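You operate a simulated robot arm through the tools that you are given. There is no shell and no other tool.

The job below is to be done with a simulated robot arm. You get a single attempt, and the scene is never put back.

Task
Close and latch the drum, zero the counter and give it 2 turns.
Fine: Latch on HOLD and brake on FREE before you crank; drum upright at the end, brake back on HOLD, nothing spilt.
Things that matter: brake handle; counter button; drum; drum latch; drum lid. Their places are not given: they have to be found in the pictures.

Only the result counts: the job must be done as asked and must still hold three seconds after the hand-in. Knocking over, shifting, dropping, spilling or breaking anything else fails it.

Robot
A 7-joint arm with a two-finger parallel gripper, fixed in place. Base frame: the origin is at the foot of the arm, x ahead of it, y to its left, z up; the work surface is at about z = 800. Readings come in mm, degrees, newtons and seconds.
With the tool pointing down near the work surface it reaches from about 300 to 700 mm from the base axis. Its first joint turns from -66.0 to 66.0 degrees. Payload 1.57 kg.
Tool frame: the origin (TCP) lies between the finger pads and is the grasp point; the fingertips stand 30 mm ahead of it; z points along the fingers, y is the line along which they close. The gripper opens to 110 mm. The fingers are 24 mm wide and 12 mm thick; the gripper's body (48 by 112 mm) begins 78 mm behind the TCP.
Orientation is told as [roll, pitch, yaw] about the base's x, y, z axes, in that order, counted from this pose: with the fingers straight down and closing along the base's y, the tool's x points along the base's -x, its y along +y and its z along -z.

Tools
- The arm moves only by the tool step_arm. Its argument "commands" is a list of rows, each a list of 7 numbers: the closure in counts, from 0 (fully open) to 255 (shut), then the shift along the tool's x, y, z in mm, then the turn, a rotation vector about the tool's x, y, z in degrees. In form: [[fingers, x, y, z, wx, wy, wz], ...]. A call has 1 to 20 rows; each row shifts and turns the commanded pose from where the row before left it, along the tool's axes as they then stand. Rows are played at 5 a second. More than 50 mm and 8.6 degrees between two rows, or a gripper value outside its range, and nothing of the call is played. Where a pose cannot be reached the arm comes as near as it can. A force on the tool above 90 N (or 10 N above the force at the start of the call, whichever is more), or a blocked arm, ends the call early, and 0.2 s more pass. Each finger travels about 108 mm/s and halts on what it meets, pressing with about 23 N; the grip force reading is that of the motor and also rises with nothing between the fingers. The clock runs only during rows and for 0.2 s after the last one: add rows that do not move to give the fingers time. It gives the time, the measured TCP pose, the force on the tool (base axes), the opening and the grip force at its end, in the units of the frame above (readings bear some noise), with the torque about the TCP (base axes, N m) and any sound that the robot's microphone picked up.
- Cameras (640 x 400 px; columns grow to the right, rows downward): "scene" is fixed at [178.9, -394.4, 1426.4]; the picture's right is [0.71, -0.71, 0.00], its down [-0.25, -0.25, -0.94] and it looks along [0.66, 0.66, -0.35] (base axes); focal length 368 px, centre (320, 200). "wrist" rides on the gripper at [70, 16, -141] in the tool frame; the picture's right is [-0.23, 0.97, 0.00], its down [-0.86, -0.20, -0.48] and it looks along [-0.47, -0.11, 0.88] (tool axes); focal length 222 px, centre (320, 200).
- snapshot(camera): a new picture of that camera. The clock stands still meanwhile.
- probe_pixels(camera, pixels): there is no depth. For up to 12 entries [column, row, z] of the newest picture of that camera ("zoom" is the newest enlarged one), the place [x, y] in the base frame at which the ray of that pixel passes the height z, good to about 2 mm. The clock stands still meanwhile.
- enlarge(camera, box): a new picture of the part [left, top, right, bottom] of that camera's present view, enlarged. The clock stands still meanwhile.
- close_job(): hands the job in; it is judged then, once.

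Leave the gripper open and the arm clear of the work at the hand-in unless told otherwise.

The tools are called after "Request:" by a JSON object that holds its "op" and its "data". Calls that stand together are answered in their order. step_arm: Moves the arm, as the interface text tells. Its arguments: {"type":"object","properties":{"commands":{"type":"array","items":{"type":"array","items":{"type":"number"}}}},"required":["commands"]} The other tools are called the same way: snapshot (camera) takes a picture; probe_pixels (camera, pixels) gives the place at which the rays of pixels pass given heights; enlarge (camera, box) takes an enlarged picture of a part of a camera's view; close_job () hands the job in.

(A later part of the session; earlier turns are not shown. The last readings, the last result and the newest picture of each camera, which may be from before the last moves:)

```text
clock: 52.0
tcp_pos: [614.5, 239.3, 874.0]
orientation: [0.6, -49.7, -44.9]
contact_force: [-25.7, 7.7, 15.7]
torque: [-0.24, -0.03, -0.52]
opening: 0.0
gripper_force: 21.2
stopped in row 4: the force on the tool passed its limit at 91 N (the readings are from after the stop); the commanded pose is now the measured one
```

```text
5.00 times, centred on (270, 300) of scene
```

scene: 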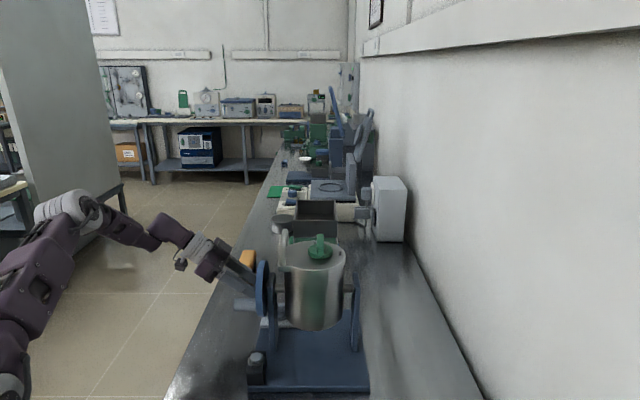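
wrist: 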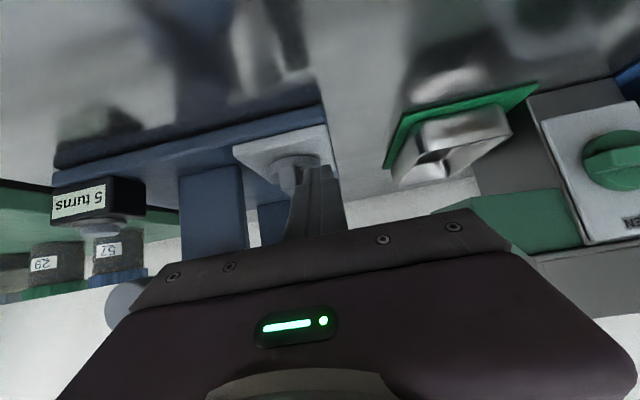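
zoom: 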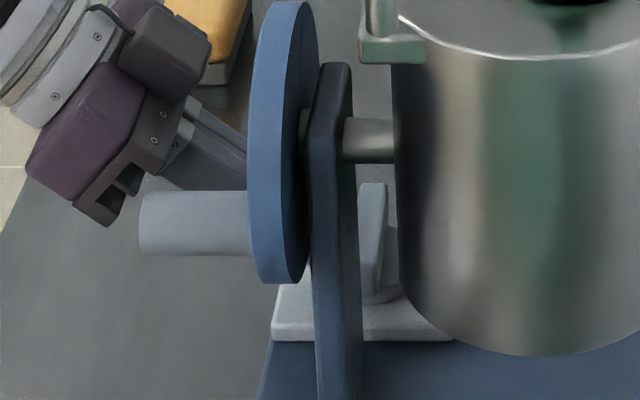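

The stop was met (force limit), so the knob is at its other end, 90° from HOLD. I'll back off along the tool axis and look at the knob.

Request:
{"op": "step_arm", "data": {"commands": [[255, 0, 0, -10, 0, 0, 0], [255, 0, 5, -30, 0, 0, 0], [255, 0, 5, -40, 0, 0, 0], [255, 0, 0, -40, 0, 0, 0], [255, 0, 0, 0, 0, 0, 0]]}}

Request:
{"op": "snapshot", "data": {"camera": "wrist"}}

Request:
{"op": "enlarge", "data": {"camera": "wrist", "box": [240, 50, 370, 170]}}

Request:
{"op": "snapshot", "data": {"camera": "scene"}}

```text
clock: 53.2
tcp_pos: [557.2, 311.7, 950.8]
orientation: [0.6, -49.7, -45.0]
contact_force: [0.4, -0.4, 0.7]
torque: [-0.01, -0.02, -0.04]
opening: 0.0
gripper_force: 21.5
```

```text
taken
```

wrist: 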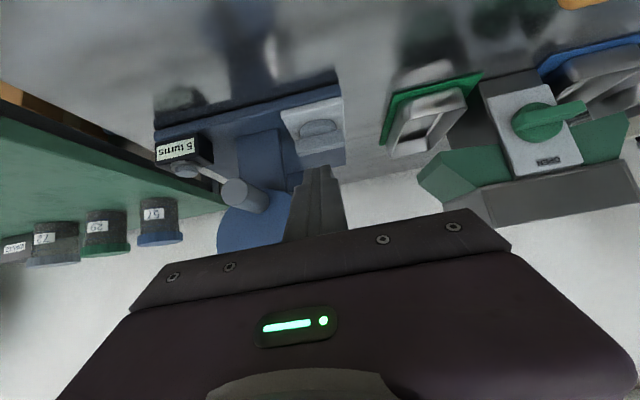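

```text
3.33 times, centred on (305, 110) of wrist
```

zoom: 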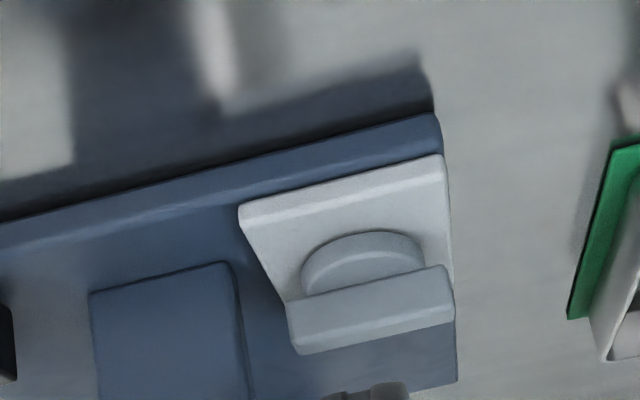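

```text
taken
```

scene: 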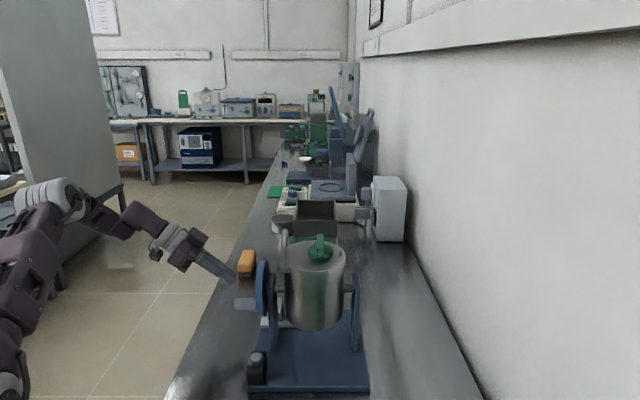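

The knob's bar is now parallel to the far direction (away from HOLD): brake on FREE. Next, the counter button at about (504,116), top z≈860. I'll rise, reduce tilt to 20°, yaw to 0 and move above the button with closed fingers.

Request:
{"op": "step_arm", "data": {"commands": [[255, -28.7, 0, -24.1, 0, 0, 0], [255, -28.7, 0, -24.1, 0, 0, 0], [255, -28.7, 0, -24.1, 0, 0, 0], [255, -28.7, 0, -24.1, 0, 0, 0], [255, 0, 0, 0, 0, 7.4, 0], [255, 0, 0, 0, 0, 7.4, 0], [255, 0, 0, 0, 0, 7.4, 0], [255, 0, 0, 0, 0, 7.4, 0], [255, 0, 0, 0, -2.57, 0, -7.05], [255, 0, 0, 0, -2.57, 0, -7.05], [255, 0, 0, 0, -2.57, 0, -7.05], [255, 0, 0, 0, -2.57, 0, -7.05], [255, 0, 0, 0, -2.57, 0, -7.05], [255, 0, 0, 0, -2.57, 0, -7.05], [255, 0, 0, 0, 0, 0, 0]]}}

```text
clock: 56.4
tcp_pos: [557.9, 306.7, 1099.5]
orientation: [0.1, -20.3, 0.5]
contact_force: [-0.4, 0.4, -0.3]
torque: [-0.03, 0.03, 0.01]
opening: 0.0
gripper_force: 21.5
```

The tool is at (558,307,1100), yaw 0, tilt 20°. Now I'll move horizontally to above the button (506,115), then down to z≈960.

Request:
{"op": "step_arm", "data": {"commands": [[255, 9.8, -38.3, -3.6, 0, 0, 0], [255, 9.8, -38.3, -3.6, 0, 0, 0], [255, 9.8, -38.3, -3.6, 0, 0, 0], [255, 9.8, -38.3, -3.6, 0, 0, 0], [255, 9.8, -38.3, -3.6, 0, 0, 0], [255, 12, 0, 33, 0, 0, 0], [255, 12, 0, 33, 0, 0, 0], [255, 12, 0, 33, 0, 0, 0], [255, 12, 0, 33, 0, 0, 0], [255, 0, 0, 0, 0, 0, 0]]}}

Request:
{"op": "snapshot", "data": {"camera": "wrist"}}

Request:
{"op": "enlarge", "data": {"camera": "scene", "box": [220, 290, 340, 400]}}

```text
clock: 58.6
tcp_pos: [507.8, 114.7, 958.1]
orientation: [0.2, -20.2, 0.4]
contact_force: [0.0, 0.0, -0.4]
torque: [0.0, 0.02, 0.01]
opening: 0.1
gripper_force: 21.7
```

```text
taken
```

wrist: 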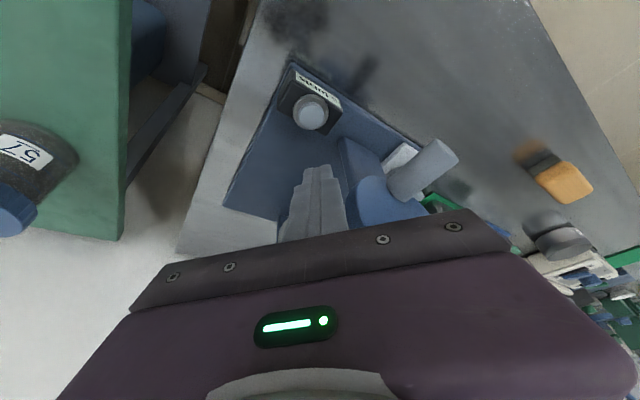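

```text
3.64 times, centred on (280, 345) of scene
```

zoom: 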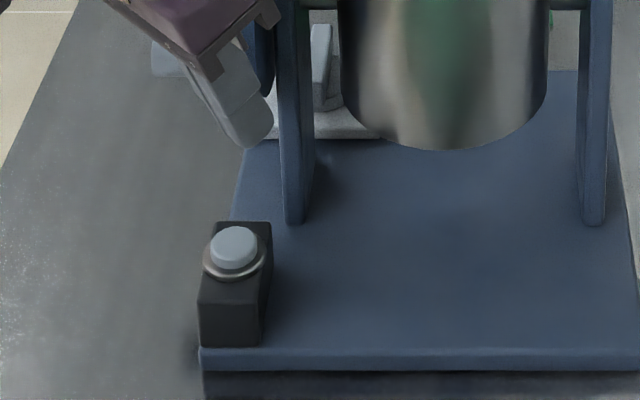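

I'll enlarge the button in the wrist view and probe its centre.

Request:
{"op": "enlarge", "data": {"camera": "wrist", "box": [275, 70, 355, 145]}}

Request:
{"op": "probe_pixels", "data": {"camera": "zoom", "pixels": [[282, 235, 860], [282, 235, 855], [282, 235, 865]]}}

```text
5.33 times, centred on (315, 108) of wrist
```

zoom: 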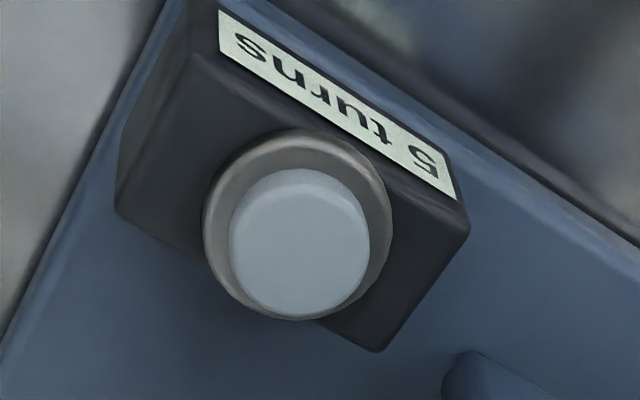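

```text
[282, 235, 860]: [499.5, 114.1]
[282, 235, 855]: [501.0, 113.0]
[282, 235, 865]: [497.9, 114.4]
```

The button cap's centre is about (504,117). I'll descend to just above it, then press in small steps until the force rises.

Request:
{"op": "step_arm", "data": {"commands": [[255, 1.7, 1.8, -0.6, 0, 0, 0], [255, 9.9, 0, 27.2, 0, 0, 0], [255, 9.9, 0, 27.2, 0, 0, 0], [255, 0, 0, 0, 0, 0, 0], [255, 1, 0, 2.8, 0, 0, 0], [255, 1, 0, 2.8, 0, 0, 0], [255, 1, 0, 2.8, 0, 0, 0], [255, 0, 0, 0, 0, 0, 0]]}}

Request:
{"op": "enlarge", "data": {"camera": "scene", "box": [220, 320, 300, 400]}}

Request:
{"op": "enlarge", "data": {"camera": "wrist", "box": [255, 80, 375, 200]}}

```text
clock: 60.4
tcp_pos: [505.5, 118.7, 891.9]
orientation: [0.3, -20.3, 0.6]
contact_force: [-1.7, 0.0, 4.3]
torque: [-0.02, 0.04, 0.01]
opening: 0.0
gripper_force: 21.4
heard: click
```

```text
5.00 times, centred on (260, 360) of scene
```

zoom: 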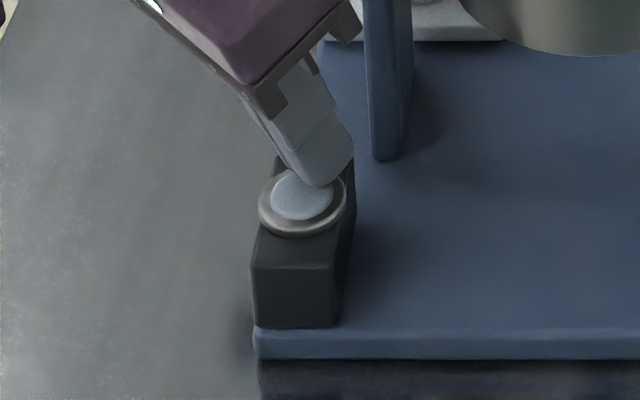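

```text
3.33 times, centred on (315, 140) of wrist
```

zoom: 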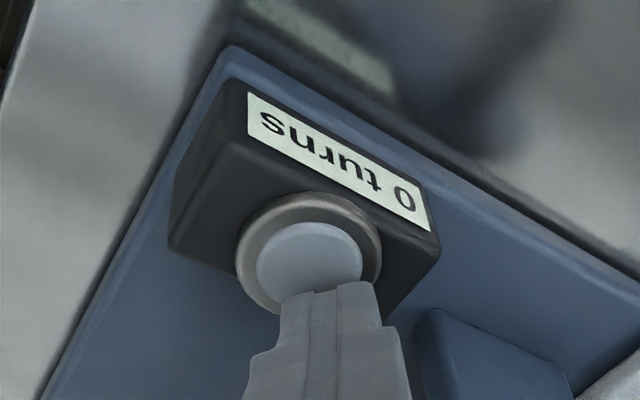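

A click was heard and the counter now reads "0 turns". Next I'll retract from the button, rise, move to the crank side and turn the camera toward the wheel face to measure the peg and axle.

Request:
{"op": "step_arm", "data": {"commands": [[255, 0, 0, -40, 0, 0, 0], [255, 0, 0, -40, 0, 0, 0], [255, -14.2, 0, -39, 0, 0, 0], [255, -14.2, 0, -39, 0, 0, 0], [255, 6.8, 43.7, -2.5, 0, 0, 0], [255, 6.8, 43.7, -2.5, 0, 0, 0], [255, 6.8, 43.7, -2.5, 0, 0, 0], [255, 6.8, 43.7, -2.5, 0, 0, 0], [0, 0, 0, 0, 2.57, 0, 7.05], [0, 0, 0, 0, 2.57, 0, 7.05], [0, 0, 0, 0, 2.57, 0, 7.05], [0, 0, 0, 0, 2.57, 0, 7.05], [0, 0, 0, 0, 2.57, 0, 7.05], [0, 0, 0, 0, 2.57, 0, 7.05], [0, 0, 0, 0, 0, -7.5, 0], [0, 0, 0, 0, 0, -7.5, 0], [0, 0, 0, 0, 0, -7.5, 0], [0, 0, 0, 0, 0, -7.5, 0], [0, 0, 0, 0, 0, 0, 0]]}}

Request:
{"op": "snapshot", "data": {"camera": "wrist"}}

Request:
{"op": "snapshot", "data": {"camera": "scene"}}

```text
clock: 64.4
tcp_pos: [446.9, 291.4, 1049.3]
orientation: [0.6, -50.2, -45.0]
contact_force: [0.0, 0.0, -0.5]
torque: [0.01, -0.03, 0.0]
opening: 110.1
gripper_force: 0.0
```

```text
taken
```

wrist: 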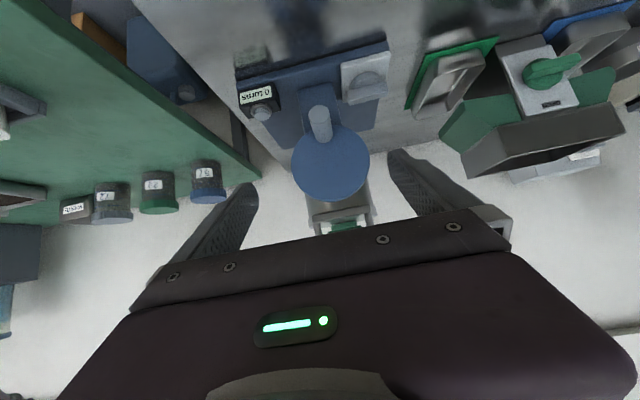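

```text
taken
```

scene: 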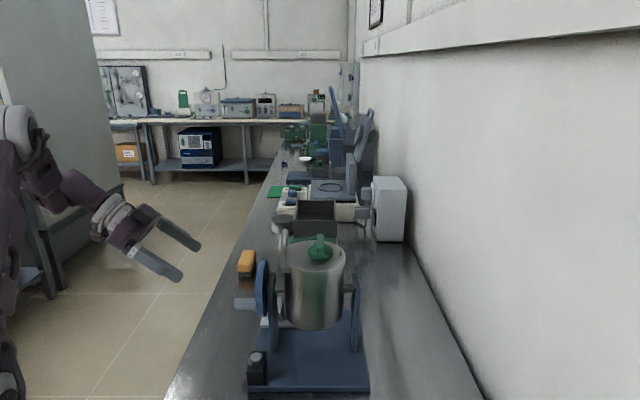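

The wheel is seen face-on at (330,160), with the peg at the bottom (320,125) and the counter reading 0. I'll enlarge.

Request:
{"op": "enlarge", "data": {"camera": "wrist", "box": [270, 80, 400, 240]}}

Request:
{"op": "enlarge", "data": {"camera": "wrist", "box": [285, 95, 375, 205]}}

```text
2.50 times, centred on (335, 160) of wrist
```

zoom: 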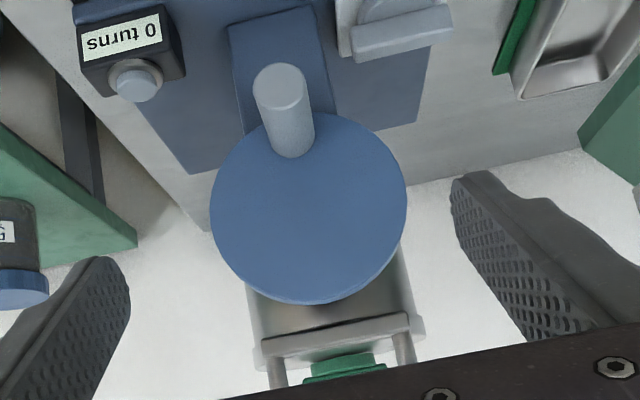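

```text
3.64 times, centred on (330, 150) of wrist
```

zoom: 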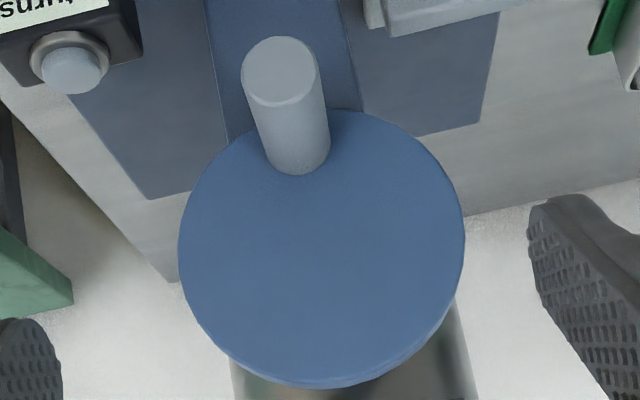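

Measured: axle at about v=528, z=967 (fixture frame), peg centre about v=527, z≈921, peg from u≈218 to 275, diameter ~26 mm, crank radius ~45 mm. I'll reduce tilt to 20° and move to a standoff above the peg with fingers open.

Request:
{"op": "step_arm", "data": {"commands": [[0, 0, 0, 0, 0, 7.55, 0], [0, 0, 0, 0, 0, 7.55, 0], [0, 0, 0, 0, 0, 7.55, 0], [0, 0, 0, 0, 0, 7.55, 0], [0, -28, 1.7, 29, 0, 0, 0], [0, -28, 1.7, 29, 0, 0, 0], [0, -28, 1.7, 29, 0, 0, 0], [0, 0, 0, 0, 0, 0, 0]]}}

Request:
{"op": "snapshot", "data": {"camera": "wrist"}}

Request:
{"op": "enlarge", "data": {"camera": "scene", "box": [200, 200, 350, 330]}}

```text
clock: 66.2
tcp_pos: [527.6, 221.1, 997.7]
orientation: [0.4, -19.9, -44.5]
contact_force: [-0.2, 0.4, -0.6]
torque: [0.01, 0.02, -0.01]
opening: 110.0
gripper_force: 0.1
```

```text
taken
```

wrist: 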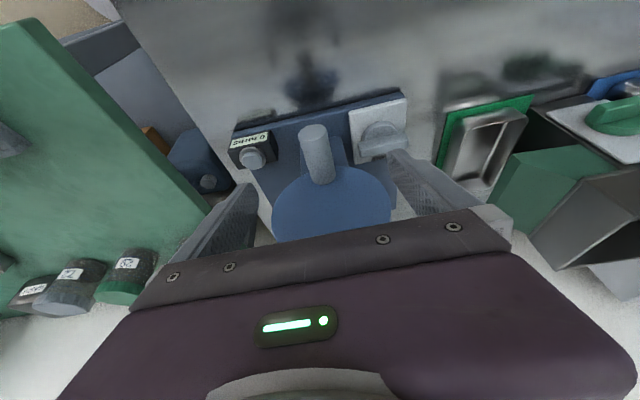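

```text
3.08 times, centred on (275, 265) of scene
```

zoom: 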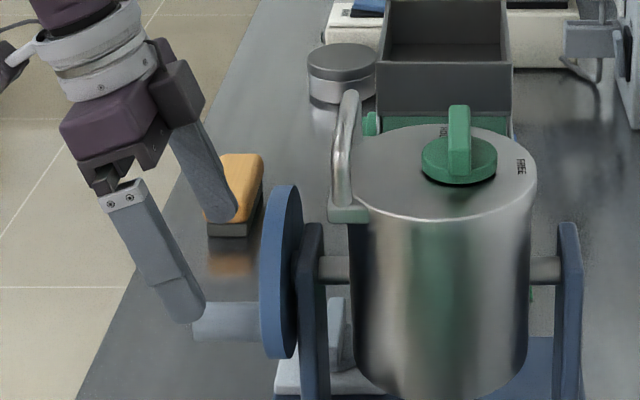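

The peg is between the open fingers. I'll descend 82 mm along the tool so the TCP is at the peg's centre.

Request:
{"op": "step_arm", "data": {"commands": [[0, -0.4, -0.8, 20.6, 0, 0, 0], [0, -0.4, -0.8, 20.5, 0, 0, 0], [0, -0.3, -0.8, 20.5, 0, 0, 0], [0, -0.2, 0, 20.5, 0, 0, 0], [0, 0, 0, 0, 0, 0, 0]]}}

Request:
{"op": "snapshot", "data": {"camera": "wrist"}}

Request:
{"op": "enlarge", "data": {"camera": "scene", "box": [200, 240, 320, 340]}}

```text
clock: 67.4
tcp_pos: [549.4, 197.8, 919.2]
orientation: [0.4, -19.9, -44.6]
contact_force: [-0.2, 0.7, 0.0]
torque: [0.01, -0.01, 0.02]
opening: 109.8
gripper_force: 0.1
```

```text
taken
```

wrist: 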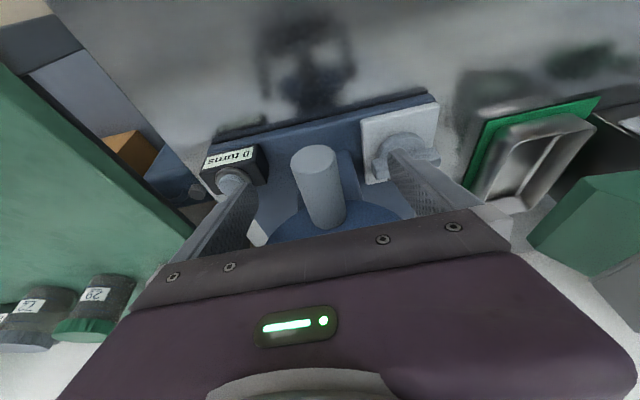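

```text
4.00 times, centred on (260, 290) of scene
```

zoom: 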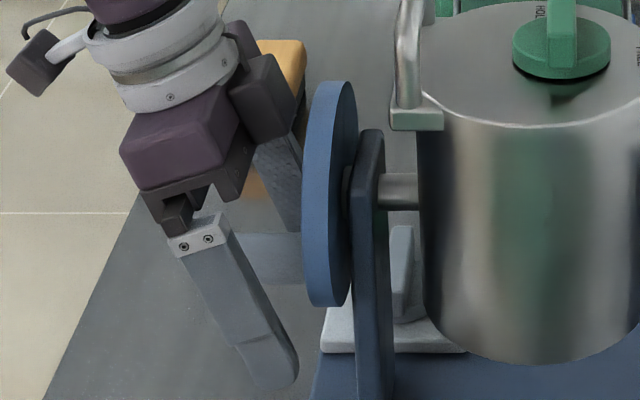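

The fingers straddle the peg. I'll close on it.

Request:
{"op": "step_arm", "data": {"commands": [[255, 0, 0, 0, 0, 0, 0], [255, 0, 0, 0, 0, 0, 0], [255, 0, 0, 0, 0, 0, 0], [255, 0, 0, 0, 0, 0, 0]]}}

Request:
{"op": "snapshot", "data": {"camera": "wrist"}}

Request:
{"op": "enlarge", "data": {"camera": "scene", "box": [200, 240, 320, 340]}}

```text
clock: 68.4
tcp_pos: [548.8, 198.7, 919.4]
orientation: [0.4, -19.8, -44.7]
contact_force: [5.2, 3.5, 2.0]
torque: [0.03, 0.05, -0.45]
opening: 28.0
gripper_force: 38.2
```

```text
taken
```

wrist: 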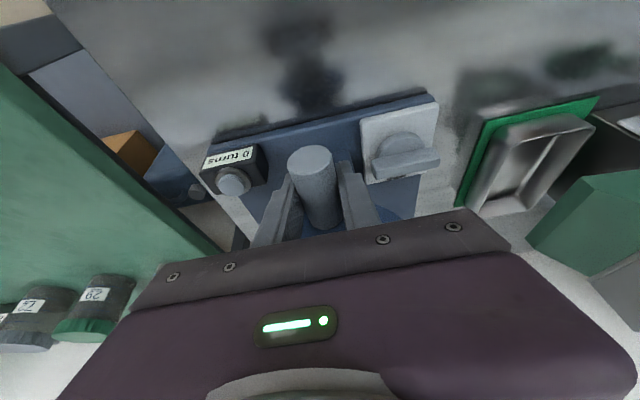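

```text
4.00 times, centred on (260, 290) of scene
```

zoom: 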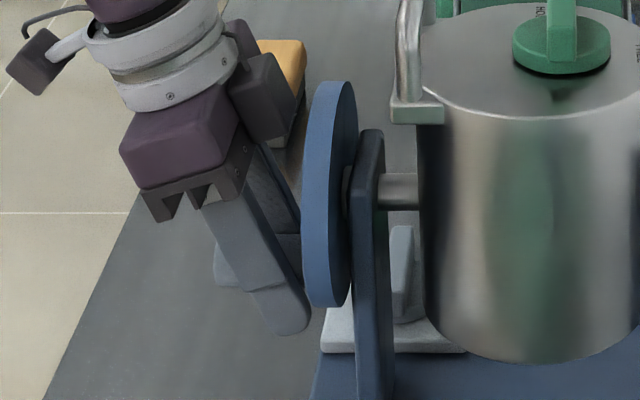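

The peg is gripped (28 mm). I'll begin turning: the first 45° of the circle (radius 45 mm), checking forces.

Request:
{"op": "step_arm", "data": {"commands": [[255, -0.52, 11.65, -1.44, 0, 0, 0], [255, -1.54, 10.85, -4.23, 0, 0, 0], [255, -2.45, 9.32, -6.72, 0, 0, 0], [255, 0, 0, 0, 0, 0, 0]]}}

Request:
{"op": "enlarge", "data": {"camera": "scene", "box": [200, 220, 360, 340]}}

```text
clock: 69.4
tcp_pos: [571.6, 221.0, 932.1]
orientation: [0.5, -19.9, -44.5]
contact_force: [15.0, 4.8, -13.3]
torque: [0.41, 0.44, -0.91]
opening: 27.9
gripper_force: 38.7
```

```text
3.33 times, centred on (280, 280) of scene
```

zoom: 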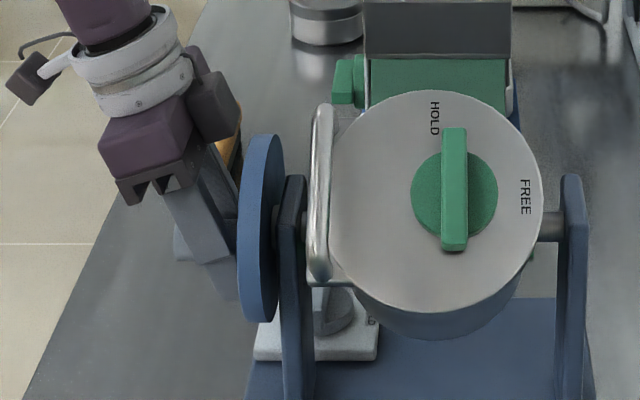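

The drum turns with the crank (lid firmly latched). The outward force ~19 N suggests a slightly larger radius; I'll use 46 mm from here and go on to 90°.

Request:
{"op": "step_arm", "data": {"commands": [[255, -3.26, 7.31, -8.96, 0, 0, 0], [255, -3.79, 4.6, -10.42, 0, 0, 0], [255, -4.07, 1.57, -11.19, 0, 0, 0], [255, 0, 0, 0, 0, 0, 0]]}}

Request:
{"op": "enlarge", "data": {"camera": "scene", "box": [200, 220, 360, 340]}}

Request:
{"op": "snapshot", "data": {"camera": "wrist"}}

```text
clock: 70.4
tcp_pos: [581.0, 229.9, 966.4]
orientation: [0.3, -19.9, -44.7]
contact_force: [9.4, 3.7, 2.8]
torque: [-0.06, 0.01, -0.56]
opening: 28.0
gripper_force: 38.0
```

```text
3.33 times, centred on (280, 280) of scene
```

zoom: 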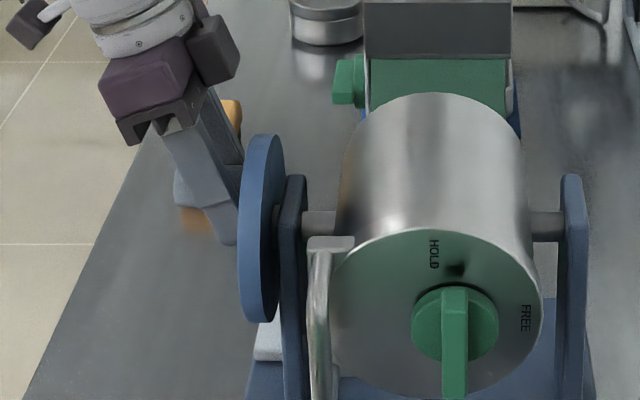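

```text
taken
```

wrist: 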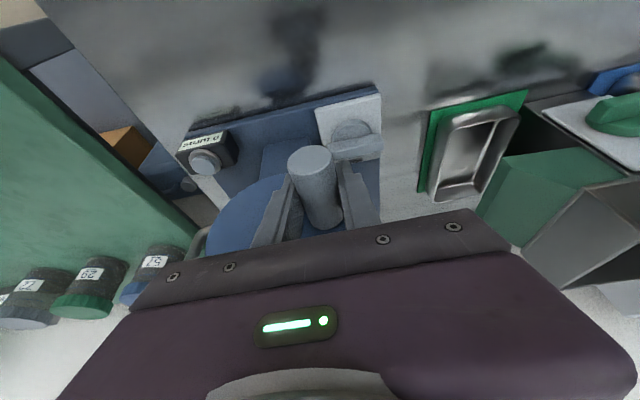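

At 90° now, forces small. I'll carry on from 90° to 270°.

Request:
{"op": "step_arm", "data": {"commands": [[255, -4.07, -1.57, -11.19, 0, 0, 0], [255, -3.79, -4.6, -10.42, 0, 0, 0], [255, -3.26, -7.31, -8.96, 0, 0, 0], [255, -2.5, -9.53, -6.87, 0, 0, 0], [255, -1.57, -11.09, -4.32, 0, 0, 0], [255, -0.54, -11.9, -1.48, 0, 0, 0], [255, 0, 0, 0, 0, 0, 0]]}}

Request:
{"op": "enlarge", "data": {"camera": "scene", "box": [200, 220, 360, 340]}}

```text
clock: 72.0
tcp_pos: [550.2, 197.2, 1012.0]
orientation: [0.3, -19.8, -44.7]
contact_force: [1.3, 2.9, -37.6]
torque: [0.09, 0.03, -1.0]
opening: 27.2
gripper_force: 37.7
```

```text
3.33 times, centred on (280, 280) of scene
```

zoom: 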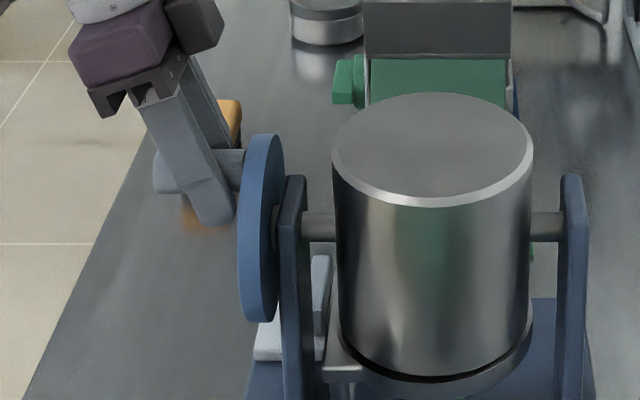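

At 180° the drum is inverted and the lid holds; the vertical force of -38 N says I am ~2 mm too high. I'll correct and continue 180°→270° with radius 45.

Request:
{"op": "step_arm", "data": {"commands": [[255, 1.2, -10.85, 3.29, 0, 0, 0], [255, 1.54, -10.85, 4.23, 0, 0, 0], [255, 2.45, -9.32, 6.72, 0, 0, 0], [255, 3.19, -7.15, 8.76, 0, 0, 0], [255, 3.71, -4.5, 10.2, 0, 0, 0], [255, 3.98, -1.53, 10.95, 0, 0, 0], [255, 0, 0, 0, 0, 0, 0]]}}

Request:
{"op": "enlarge", "data": {"camera": "scene", "box": [200, 220, 360, 340]}}

```text
clock: 73.6
tcp_pos: [519.4, 169.4, 965.6]
orientation: [1.0, -20.0, -44.6]
contact_force: [27.4, 29.6, 4.8]
torque: [-0.28, -0.44, -0.96]
opening: 27.1
gripper_force: 37.4
```

```text
3.33 times, centred on (280, 280) of scene
```

zoom: 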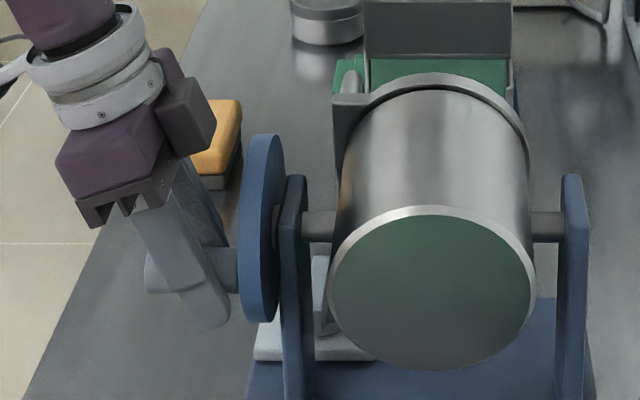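

At 270°; inward force of ~40 N shows the true circle is smaller and centred a bit farther (about v=531, z=963, R≈43). I'll correct and finish the first turn to 360°.

Request:
{"op": "step_arm", "data": {"commands": [[255, 4.38, 4.7, 12.03, 0, 0, 0], [255, 3.57, 4.3, 9.82, 0, 0, 0], [255, 3.1, 6.9, 8.5, 0, 0, 0], [255, 2.36, 9.05, 6.5, 0, 0, 0], [255, 1.47, 10.45, 4.04, 0, 0, 0], [255, 0.51, 11.3, 1.41, 0, 0, 0], [255, 0, 0, 0, 0, 0, 0]]}}

Request:
{"op": "enlarge", "data": {"camera": "scene", "box": [200, 220, 360, 340]}}

Request:
{"op": "snapshot", "data": {"camera": "wrist"}}

```text
clock: 75.2
tcp_pos: [550.2, 199.2, 920.9]
orientation: [0.3, -20.1, -44.6]
contact_force: [4.4, 0.3, 35.1]
torque: [0.13, 0.14, -1.04]
opening: 27.0
gripper_force: 37.4
```

```text
3.33 times, centred on (280, 280) of scene
```

zoom: 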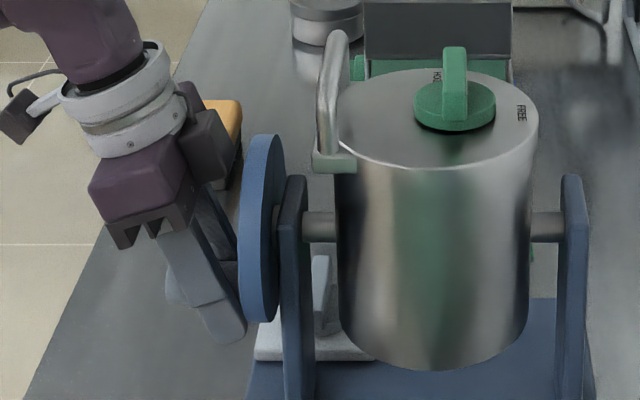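

```text
taken
```

wrist: 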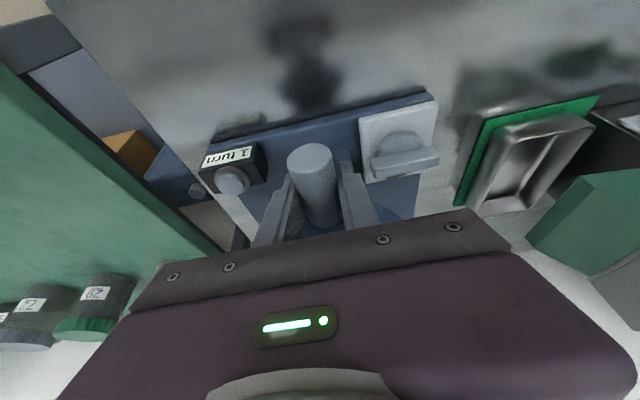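

The first turn is complete: counter reads "1 turn" and the drum is upright. With refined circle (R=43, centre v=531.3, z=966) I'll begin the second turn, 0→90°.

Request:
{"op": "step_arm", "data": {"commands": [[255, -1.54, 11.4, -4.23, 0, 0, 0], [255, -1.47, 10.4, -4.04, 0, 0, 0], [255, -2.33, 8.9, -6.39, 0, 0, 0], [255, -3.04, 6.8, -8.37, 0, 0, 0], [255, -3.56, 4.3, -9.78, 0, 0, 0], [255, -3.8, 1.5, -10.43, 0, 0, 0], [255, 0, 0, 0, 0, 0, 0]]}}

```text
clock: 76.8
tcp_pos: [580.2, 231.0, 966.9]
orientation: [0.4, -20.0, -44.8]
contact_force: [28.5, -12.1, 2.2]
torque: [-0.48, -0.5, -0.95]
opening: 26.9
gripper_force: 37.7
```

At 450° total; a side pull of ~29 N along the peg, so I'll shift 1.5 mm toward the wheel and continue 90°→180° of the second turn.

Request:
{"op": "step_arm", "data": {"commands": [[255, -5.2, -1.5, -9.92, 0, 0, 0], [255, -3.56, -4.3, -9.78, 0, 0, 0], [255, -3.04, -6.8, -8.37, 0, 0, 0], [255, -2.33, -8.9, -6.39, 0, 0, 0], [255, -1.47, -10.4, -4.04, 0, 0, 0], [255, -0.51, -11.1, -1.41, 0, 0, 0], [255, 0, 0, 0, 0, 0, 0]]}}

Request:
{"op": "enlarge", "data": {"camera": "scene", "box": [200, 220, 360, 340]}}

```text
clock: 78.4
tcp_pos: [550.0, 199.6, 1007.7]
orientation: [0.2, -19.7, -44.7]
contact_force: [-4.5, 3.7, -18.5]
torque: [-0.01, -0.03, -0.77]
opening: 27.0
gripper_force: 37.9
```

```text
3.33 times, centred on (280, 280) of scene
```

zoom: 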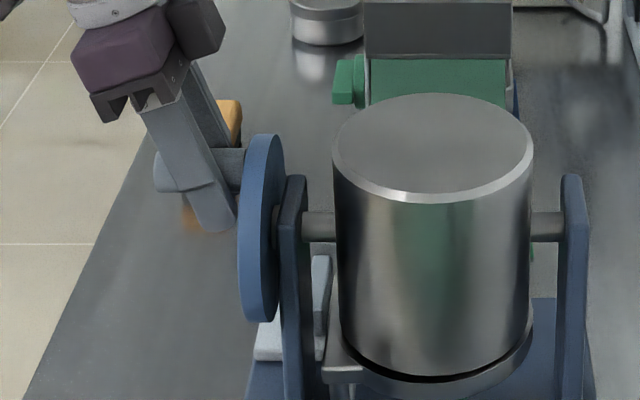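

Inverted again at 540°, forces moderate. I'll continue 180°→270°.

Request:
{"op": "step_arm", "data": {"commands": [[255, 1.03, -11, 2.82, 0, 0, 0], [255, 1.44, -10.25, 3.95, 0, 0, 0], [255, 2.31, -8.8, 6.35, 0, 0, 0], [255, 3.01, -6.75, 8.27, 0, 0, 0], [255, 3.51, -4.25, 9.64, 0, 0, 0], [255, 3.76, -1.45, 10.34, 0, 0, 0], [255, 0, 0, 0, 0, 0, 0]]}}

```text
clock: 80.0
tcp_pos: [518.9, 169.0, 963.6]
orientation: [0.3, -19.8, -44.6]
contact_force: [-28.1, 21.4, 0.6]
torque: [-0.24, -0.26, -0.93]
opening: 27.2
gripper_force: 37.1
```

At 630°. I'll run the last quarter to 360° (720° total).

Request:
{"op": "step_arm", "data": {"commands": [[255, 3.76, 1.45, 10.34, 0, 0, 0], [255, 3.51, 4.25, 9.64, 0, 0, 0], [255, 3.01, 6.75, 8.27, 0, 0, 0], [255, 2.31, 8.8, 6.35, 0, 0, 0], [255, 1.45, 10.25, 4.0, 0, 0, 0], [255, 0.5, 11, 1.36, 0, 0, 0], [255, 0, 0, 0, 0, 0, 0]]}}

Request:
{"op": "enlarge", "data": {"camera": "scene", "box": [200, 220, 360, 340]}}

Request:
{"op": "snapshot", "data": {"camera": "wrist"}}

```text
clock: 81.6
tcp_pos: [550.2, 198.9, 919.5]
orientation: [0.3, -19.7, -44.6]
contact_force: [-12.7, 12.7, -27.4]
torque: [-0.19, -0.13, -0.86]
opening: 27.1
gripper_force: 38.1
```

```text
3.33 times, centred on (280, 280) of scene
```

zoom: 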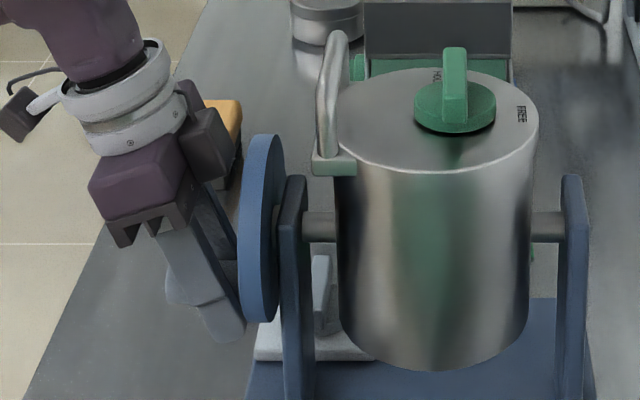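

```text
taken
```

wrist: 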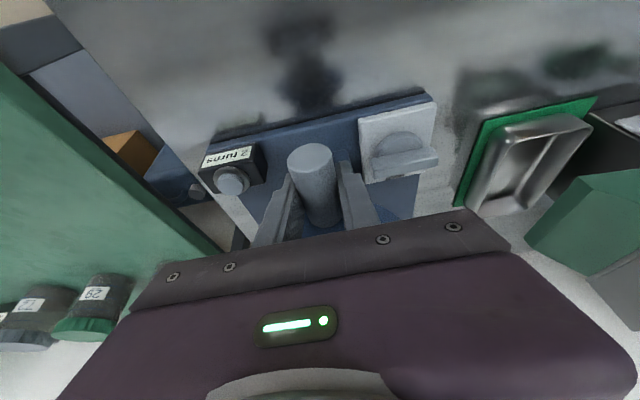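

The counter reads "2 turns" and the drum looks upright. I'll take the same scene zoom as earlier to compare uprightness, and read the counter.

Request:
{"op": "enlarge", "data": {"camera": "scene", "box": [260, 210, 380, 290]}}

Request:
{"op": "enlarge", "data": {"camera": "wrist", "box": [190, 130, 270, 200]}}

Request:
{"op": "enlarge", "data": {"camera": "scene", "box": [230, 230, 390, 330]}}

```text
5.00 times, centred on (320, 250) of scene
```

zoom: 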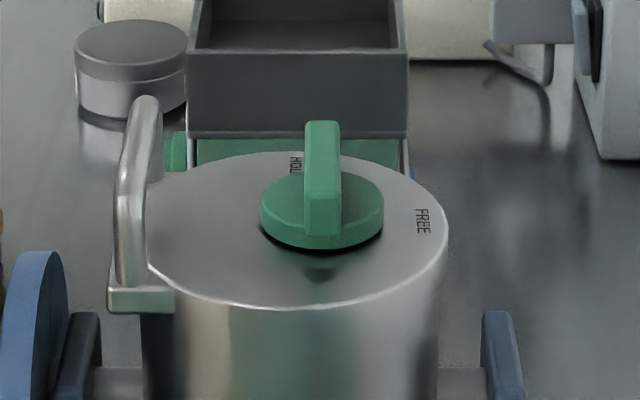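

```text
5.71 times, centred on (230, 165) of wrist
```

zoom: 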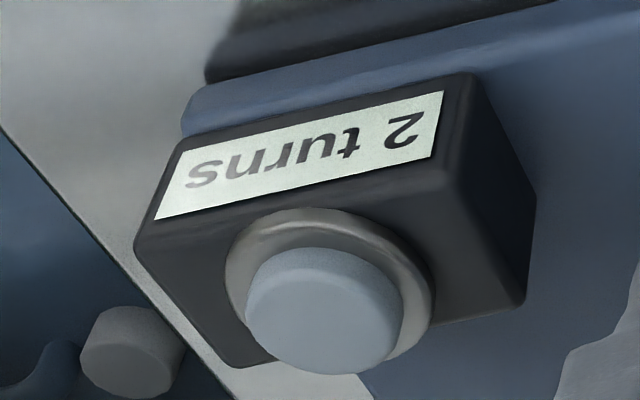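

```text
4.00 times, centred on (310, 280) of scene
```

zoom: 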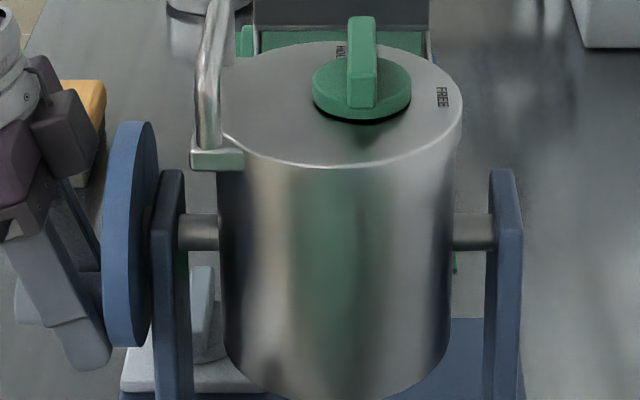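

Compared to the earlier picture, the front rim is ~1 px lower: drum about 2–3° past upright. I'll trim it back 2 mm and relieve the downward pull by 1.5 mm, then compare again.

Request:
{"op": "step_arm", "data": {"commands": [[255, 0.51, -2, 1.41, 0, 0, 0], [255, 0, 0, 0, 0, 0, 0]]}}

Request:
{"op": "enlarge", "data": {"camera": "scene", "box": [260, 210, 380, 290]}}

```text
clock: 82.2
tcp_pos: [550.0, 198.2, 922.3]
orientation: [0.5, -20.0, -44.6]
contact_force: [-7.3, 14.8, -10.3]
torque: [0.65, 0.68, -0.97]
opening: 27.3
gripper_force: 37.8
```

```text
5.00 times, centred on (320, 250) of scene
```

zoom: 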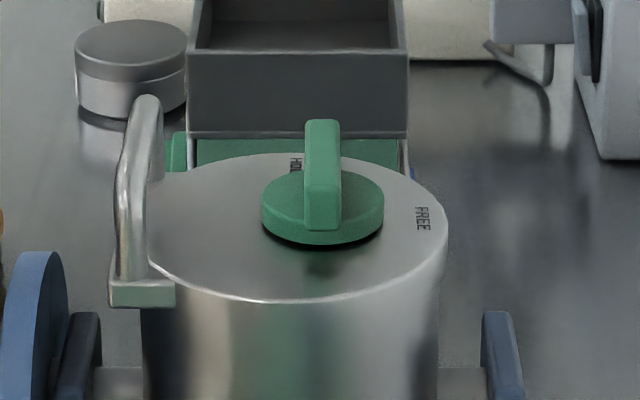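

It now matches the earlier upright picture. I'll open the fingers and check that the drum stays put.

Request:
{"op": "step_arm", "data": {"commands": [[170, 0, 0, 0, 0, 0, 0], [100, 0, 0, 0, 0, 0, 0], [60, 0, 0, 0, 0, 0, 0], [60, 0, 0, 0, 0, 0, 0]]}}

Request:
{"op": "enlarge", "data": {"camera": "scene", "box": [260, 210, 380, 290]}}

Request:
{"op": "snapshot", "data": {"camera": "wrist"}}

```text
clock: 83.2
tcp_pos: [548.0, 196.7, 920.6]
orientation: [0.3, -19.9, -44.6]
contact_force: [-0.2, -0.4, 0.0]
torque: [0.01, -0.02, 0.0]
opening: 84.0
gripper_force: 0.1
```

```text
5.00 times, centred on (320, 250) of scene
```

zoom: 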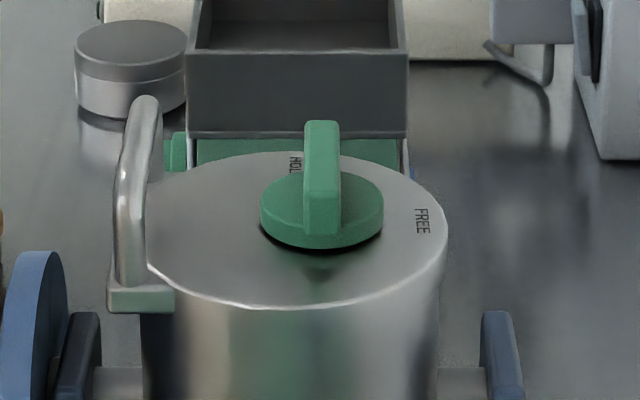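

```text
taken
```

wrist: 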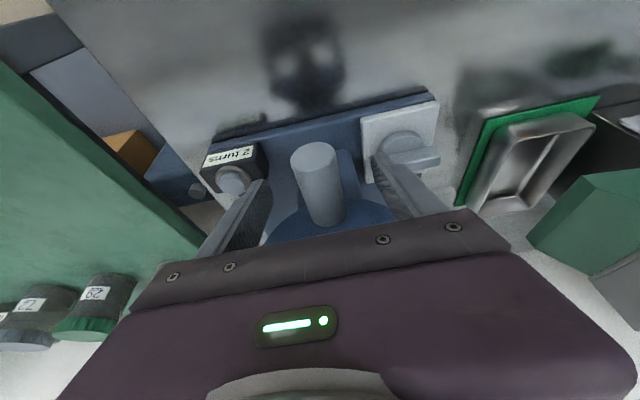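

The drum stays upright (about 1° off, stable) and counter shows 2. I'll retract from the peg, swing over to the brake side, tilt to 50° and close the fingers for pushing the brake knob back.

Request:
{"op": "step_arm", "data": {"commands": [[60, 0, 0, -25, 0, 0, 0], [60, 0, 0, -30, 0, 0, 0], [60, 0, 0, -35, 0, 0, 0], [60, 7.1, 30, -29.2, 0, 0, 0], [60, 7.1, 30, -29.2, 0, 0, 0], [60, 7.1, 30, -29.2, 0, 0, 0], [255, 0, 0, 0, 0, -7.55, 0], [255, 0, 0, 0, 0, -7.55, 0], [255, 0, 0, 0, 0, -7.55, 0], [255, 0, 0, 0, 0, -7.55, 0], [255, 0, 0, 0, 0, 0, 0]]}}

Request:
{"op": "snapshot", "data": {"camera": "wrist"}}

Request:
{"op": "enlarge", "data": {"camera": "scene", "box": [260, 210, 380, 290]}}

```text
clock: 85.6
tcp_pos: [555.1, 317.7, 1080.5]
orientation: [0.5, -50.1, -44.9]
contact_force: [-0.1, 0.1, -0.2]
torque: [-0.01, 0.01, -0.01]
opening: 0.0
gripper_force: 21.8
```

```text
taken
```

wrist: 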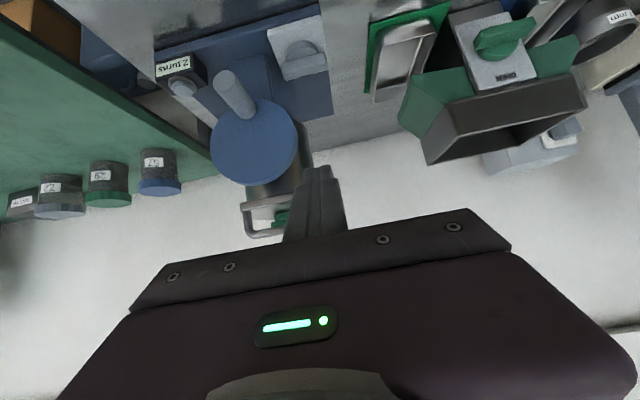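

```text
5.00 times, centred on (320, 250) of scene
```

zoom: 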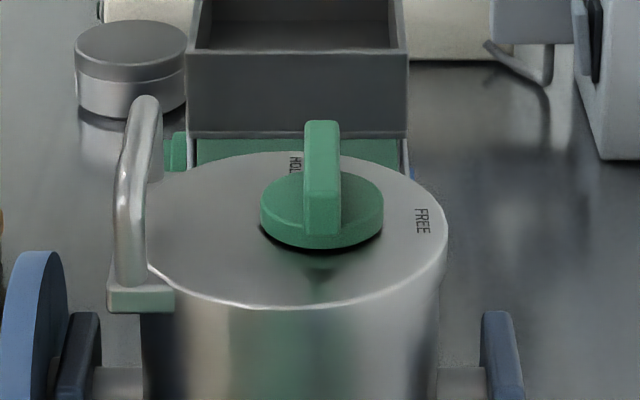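

The drum is stable, within about 2° of upright. Now I'll bring the closed fingers down to the brake knob's far end (standoff first).

Request:
{"op": "step_arm", "data": {"commands": [[255, 20.9, 7.75, 36.3, 0, 0, 0], [255, 20.9, 7.75, 36.3, 0, 0, 0], [255, 20.9, 7.75, 36.3, 0, 0, 0], [255, 20.9, 7.75, 36.3, 0, 0, 0], [255, 0, 0, 0, 0, 0, 0]]}}

Request:
{"op": "snapshot", "data": {"camera": "wrist"}}

Request:
{"op": "enlarge", "data": {"camera": "wrist", "box": [240, 70, 370, 200]}}

```text
clock: 86.8
tcp_pos: [617.7, 298.4, 924.9]
orientation: [0.6, -50.1, -44.9]
contact_force: [-0.7, -0.5, 0.3]
torque: [0.0, 0.01, -0.03]
opening: 0.1
gripper_force: 21.8
```

```text
taken
```

wrist: 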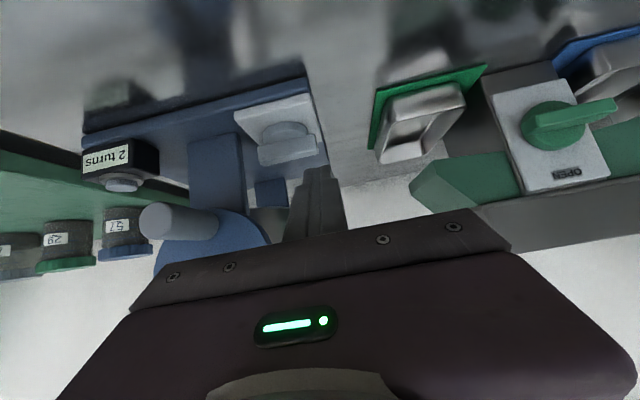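

```text
3.08 times, centred on (305, 135) of wrist
```

zoom: 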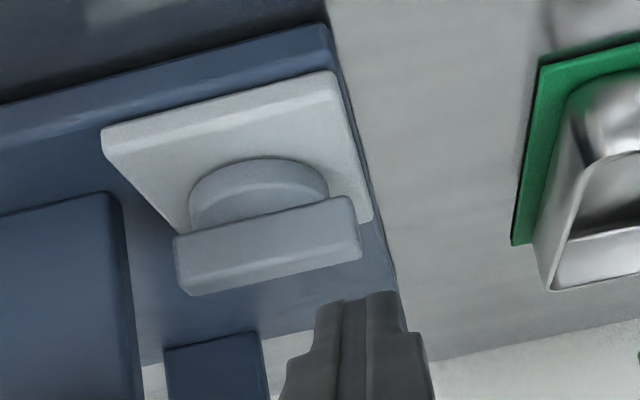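

The fingers aim at the far (right) end of the bar. I'll descend to just short of it at bar height.

Request:
{"op": "step_arm", "data": {"commands": [[255, 9.9, 0, 29.3, 0, 0, 0], [255, 9.9, 0, 29.3, 0, 0, 0], [255, 0, 0, 0, 0, 0, 0]]}}

Request:
{"op": "enlarge", "data": {"camera": "wrist", "box": [230, 70, 380, 220]}}

Request:
{"op": "enlarge", "data": {"camera": "scene", "box": [220, 260, 320, 340]}}

```text
clock: 87.6
tcp_pos: [641.5, 276.6, 871.4]
orientation: [0.5, -50.0, -44.9]
contact_force: [-0.2, -0.2, 0.1]
torque: [0.01, 0.0, 0.03]
opening: 0.0
gripper_force: 21.4
```

```text
2.67 times, centred on (305, 145) of wrist
```

zoom: 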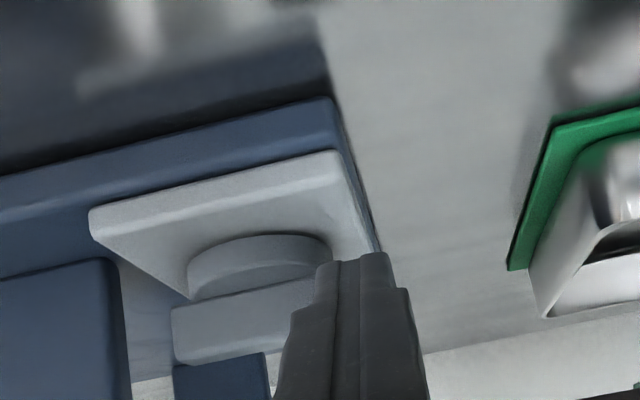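

```text
5.00 times, centred on (270, 300) of scene
```

zoom: 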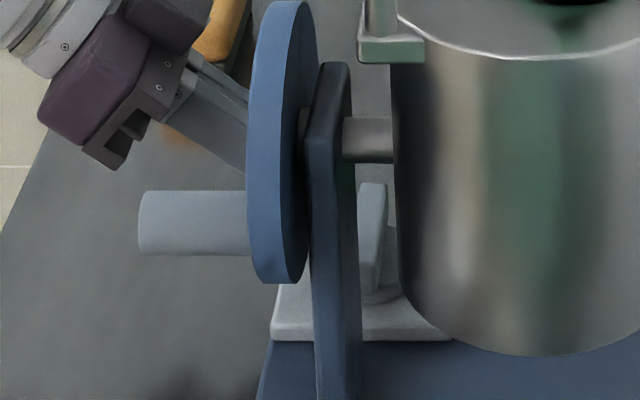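

The fingers cover the bar's far end. I'll push forward along the arc (clockwise turn of the knob), about 60° first.

Request:
{"op": "step_arm", "data": {"commands": [[255, -2.73, -1.5, 3.26, 0, 0, 0], [255, -2.73, -1.5, 3.26, 0, 0, 0], [255, -3.86, 0.75, 4.6, 0, 0, 0], [255, -3.86, 0.75, 4.6, 0, 0, 0], [255, -3.47, -2.25, 4.14, 0, 0, 0], [255, -3.47, -2.25, 4.14, 0, 0, 0], [255, 0, 0, 0, 0, 0, 0]]}}

Request:
{"op": "enlarge", "data": {"camera": "wrist", "box": [230, 70, 380, 220]}}

Request:
{"op": "enlarge", "data": {"camera": "scene", "box": [220, 260, 320, 340]}}

```text
clock: 89.2
tcp_pos: [658.5, 250.7, 870.9]
orientation: [0.5, -50.1, -44.9]
contact_force: [0.6, 0.9, 0.0]
torque: [0.03, -0.03, 0.03]
opening: 0.2
gripper_force: 21.4
```

```text
2.67 times, centred on (305, 145) of wrist
```

zoom: 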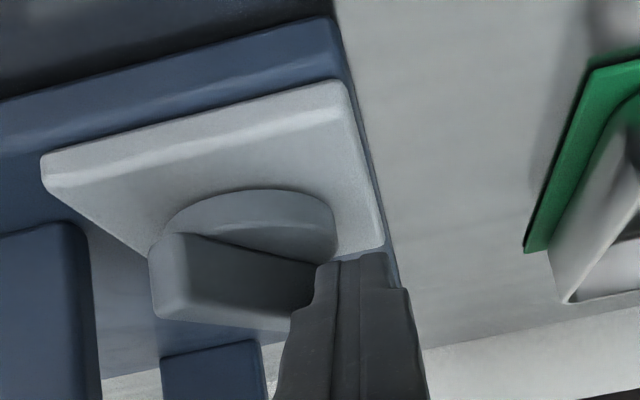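

```text
5.00 times, centred on (270, 300) of scene
```

zoom: 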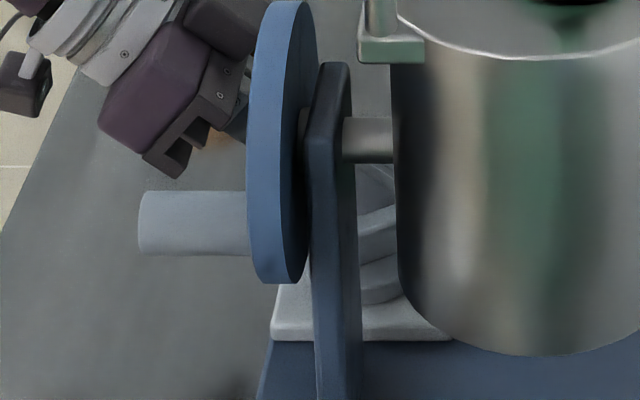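

The knob has turned back about 50°. I'll continue along the arc toward HOLD.

Request:
{"op": "step_arm", "data": {"commands": [[255, -1.93, -3, 2.3, 0, 0, 0], [255, -1.93, -3, 2.3, 0, 0, 0], [255, -1.03, -3.5, 1.23, 0, 0, 0], [255, 0, -2, 0, 0, 0, 0], [255, 0, 0, 0, 0, 0, 0]]}}

Request:
{"op": "enlarge", "data": {"camera": "wrist", "box": [230, 70, 380, 220]}}

Request:
{"op": "enlarge", "data": {"camera": "scene", "box": [220, 260, 320, 340]}}

```text
clock: 90.4
tcp_pos: [658.6, 237.4, 872.1]
orientation: [0.5, -50.1, -44.9]
contact_force: [0.9, -0.1, 0.3]
torque: [0.01, -0.03, 0.01]
opening: 0.0
gripper_force: 21.0
```

```text
2.67 times, centred on (305, 145) of wrist
```

zoom: 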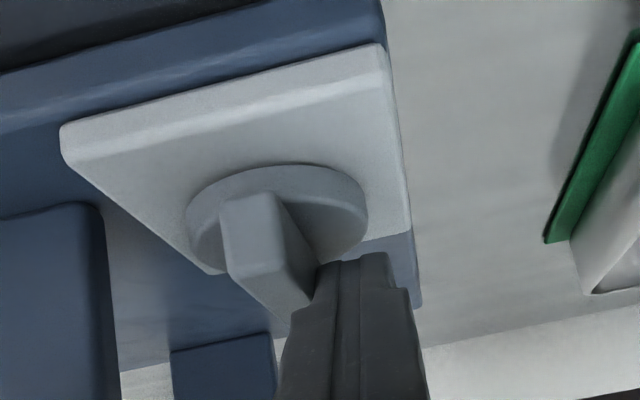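

```text
5.00 times, centred on (270, 300) of scene
```

zoom: 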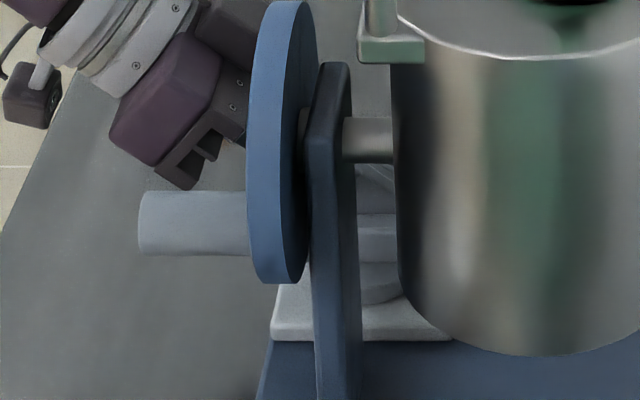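

Almost back at HOLD. I'll push a few mm more (tool -y) until the stop is felt.

Request:
{"op": "step_arm", "data": {"commands": [[255, 0, -1.5, 0, 0, 0, 0], [255, 0, -1.5, 0, 0, 0, 0], [255, 0, 0, 0, 0, 0, 0]]}}

Request:
{"op": "enlarge", "data": {"camera": "wrist", "box": [230, 70, 380, 220]}}

```text
clock: 91.2
tcp_pos: [656.2, 238.4, 872.8]
orientation: [0.9, -50.0, -44.8]
contact_force: [19.6, 19.0, -3.0]
torque: [0.25, -0.27, 0.18]
opening: 0.0
gripper_force: 20.8
```

```text
2.67 times, centred on (305, 145) of wrist
```

zoom: 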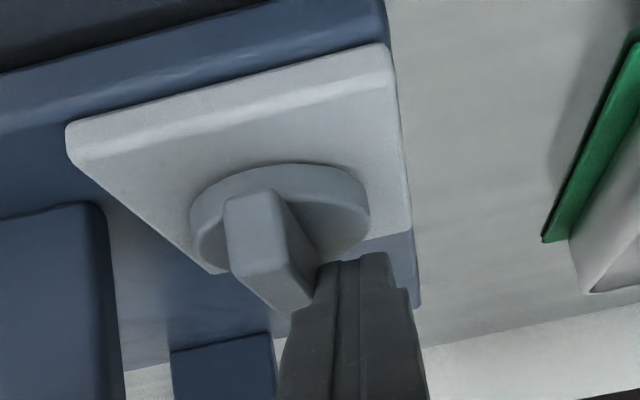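

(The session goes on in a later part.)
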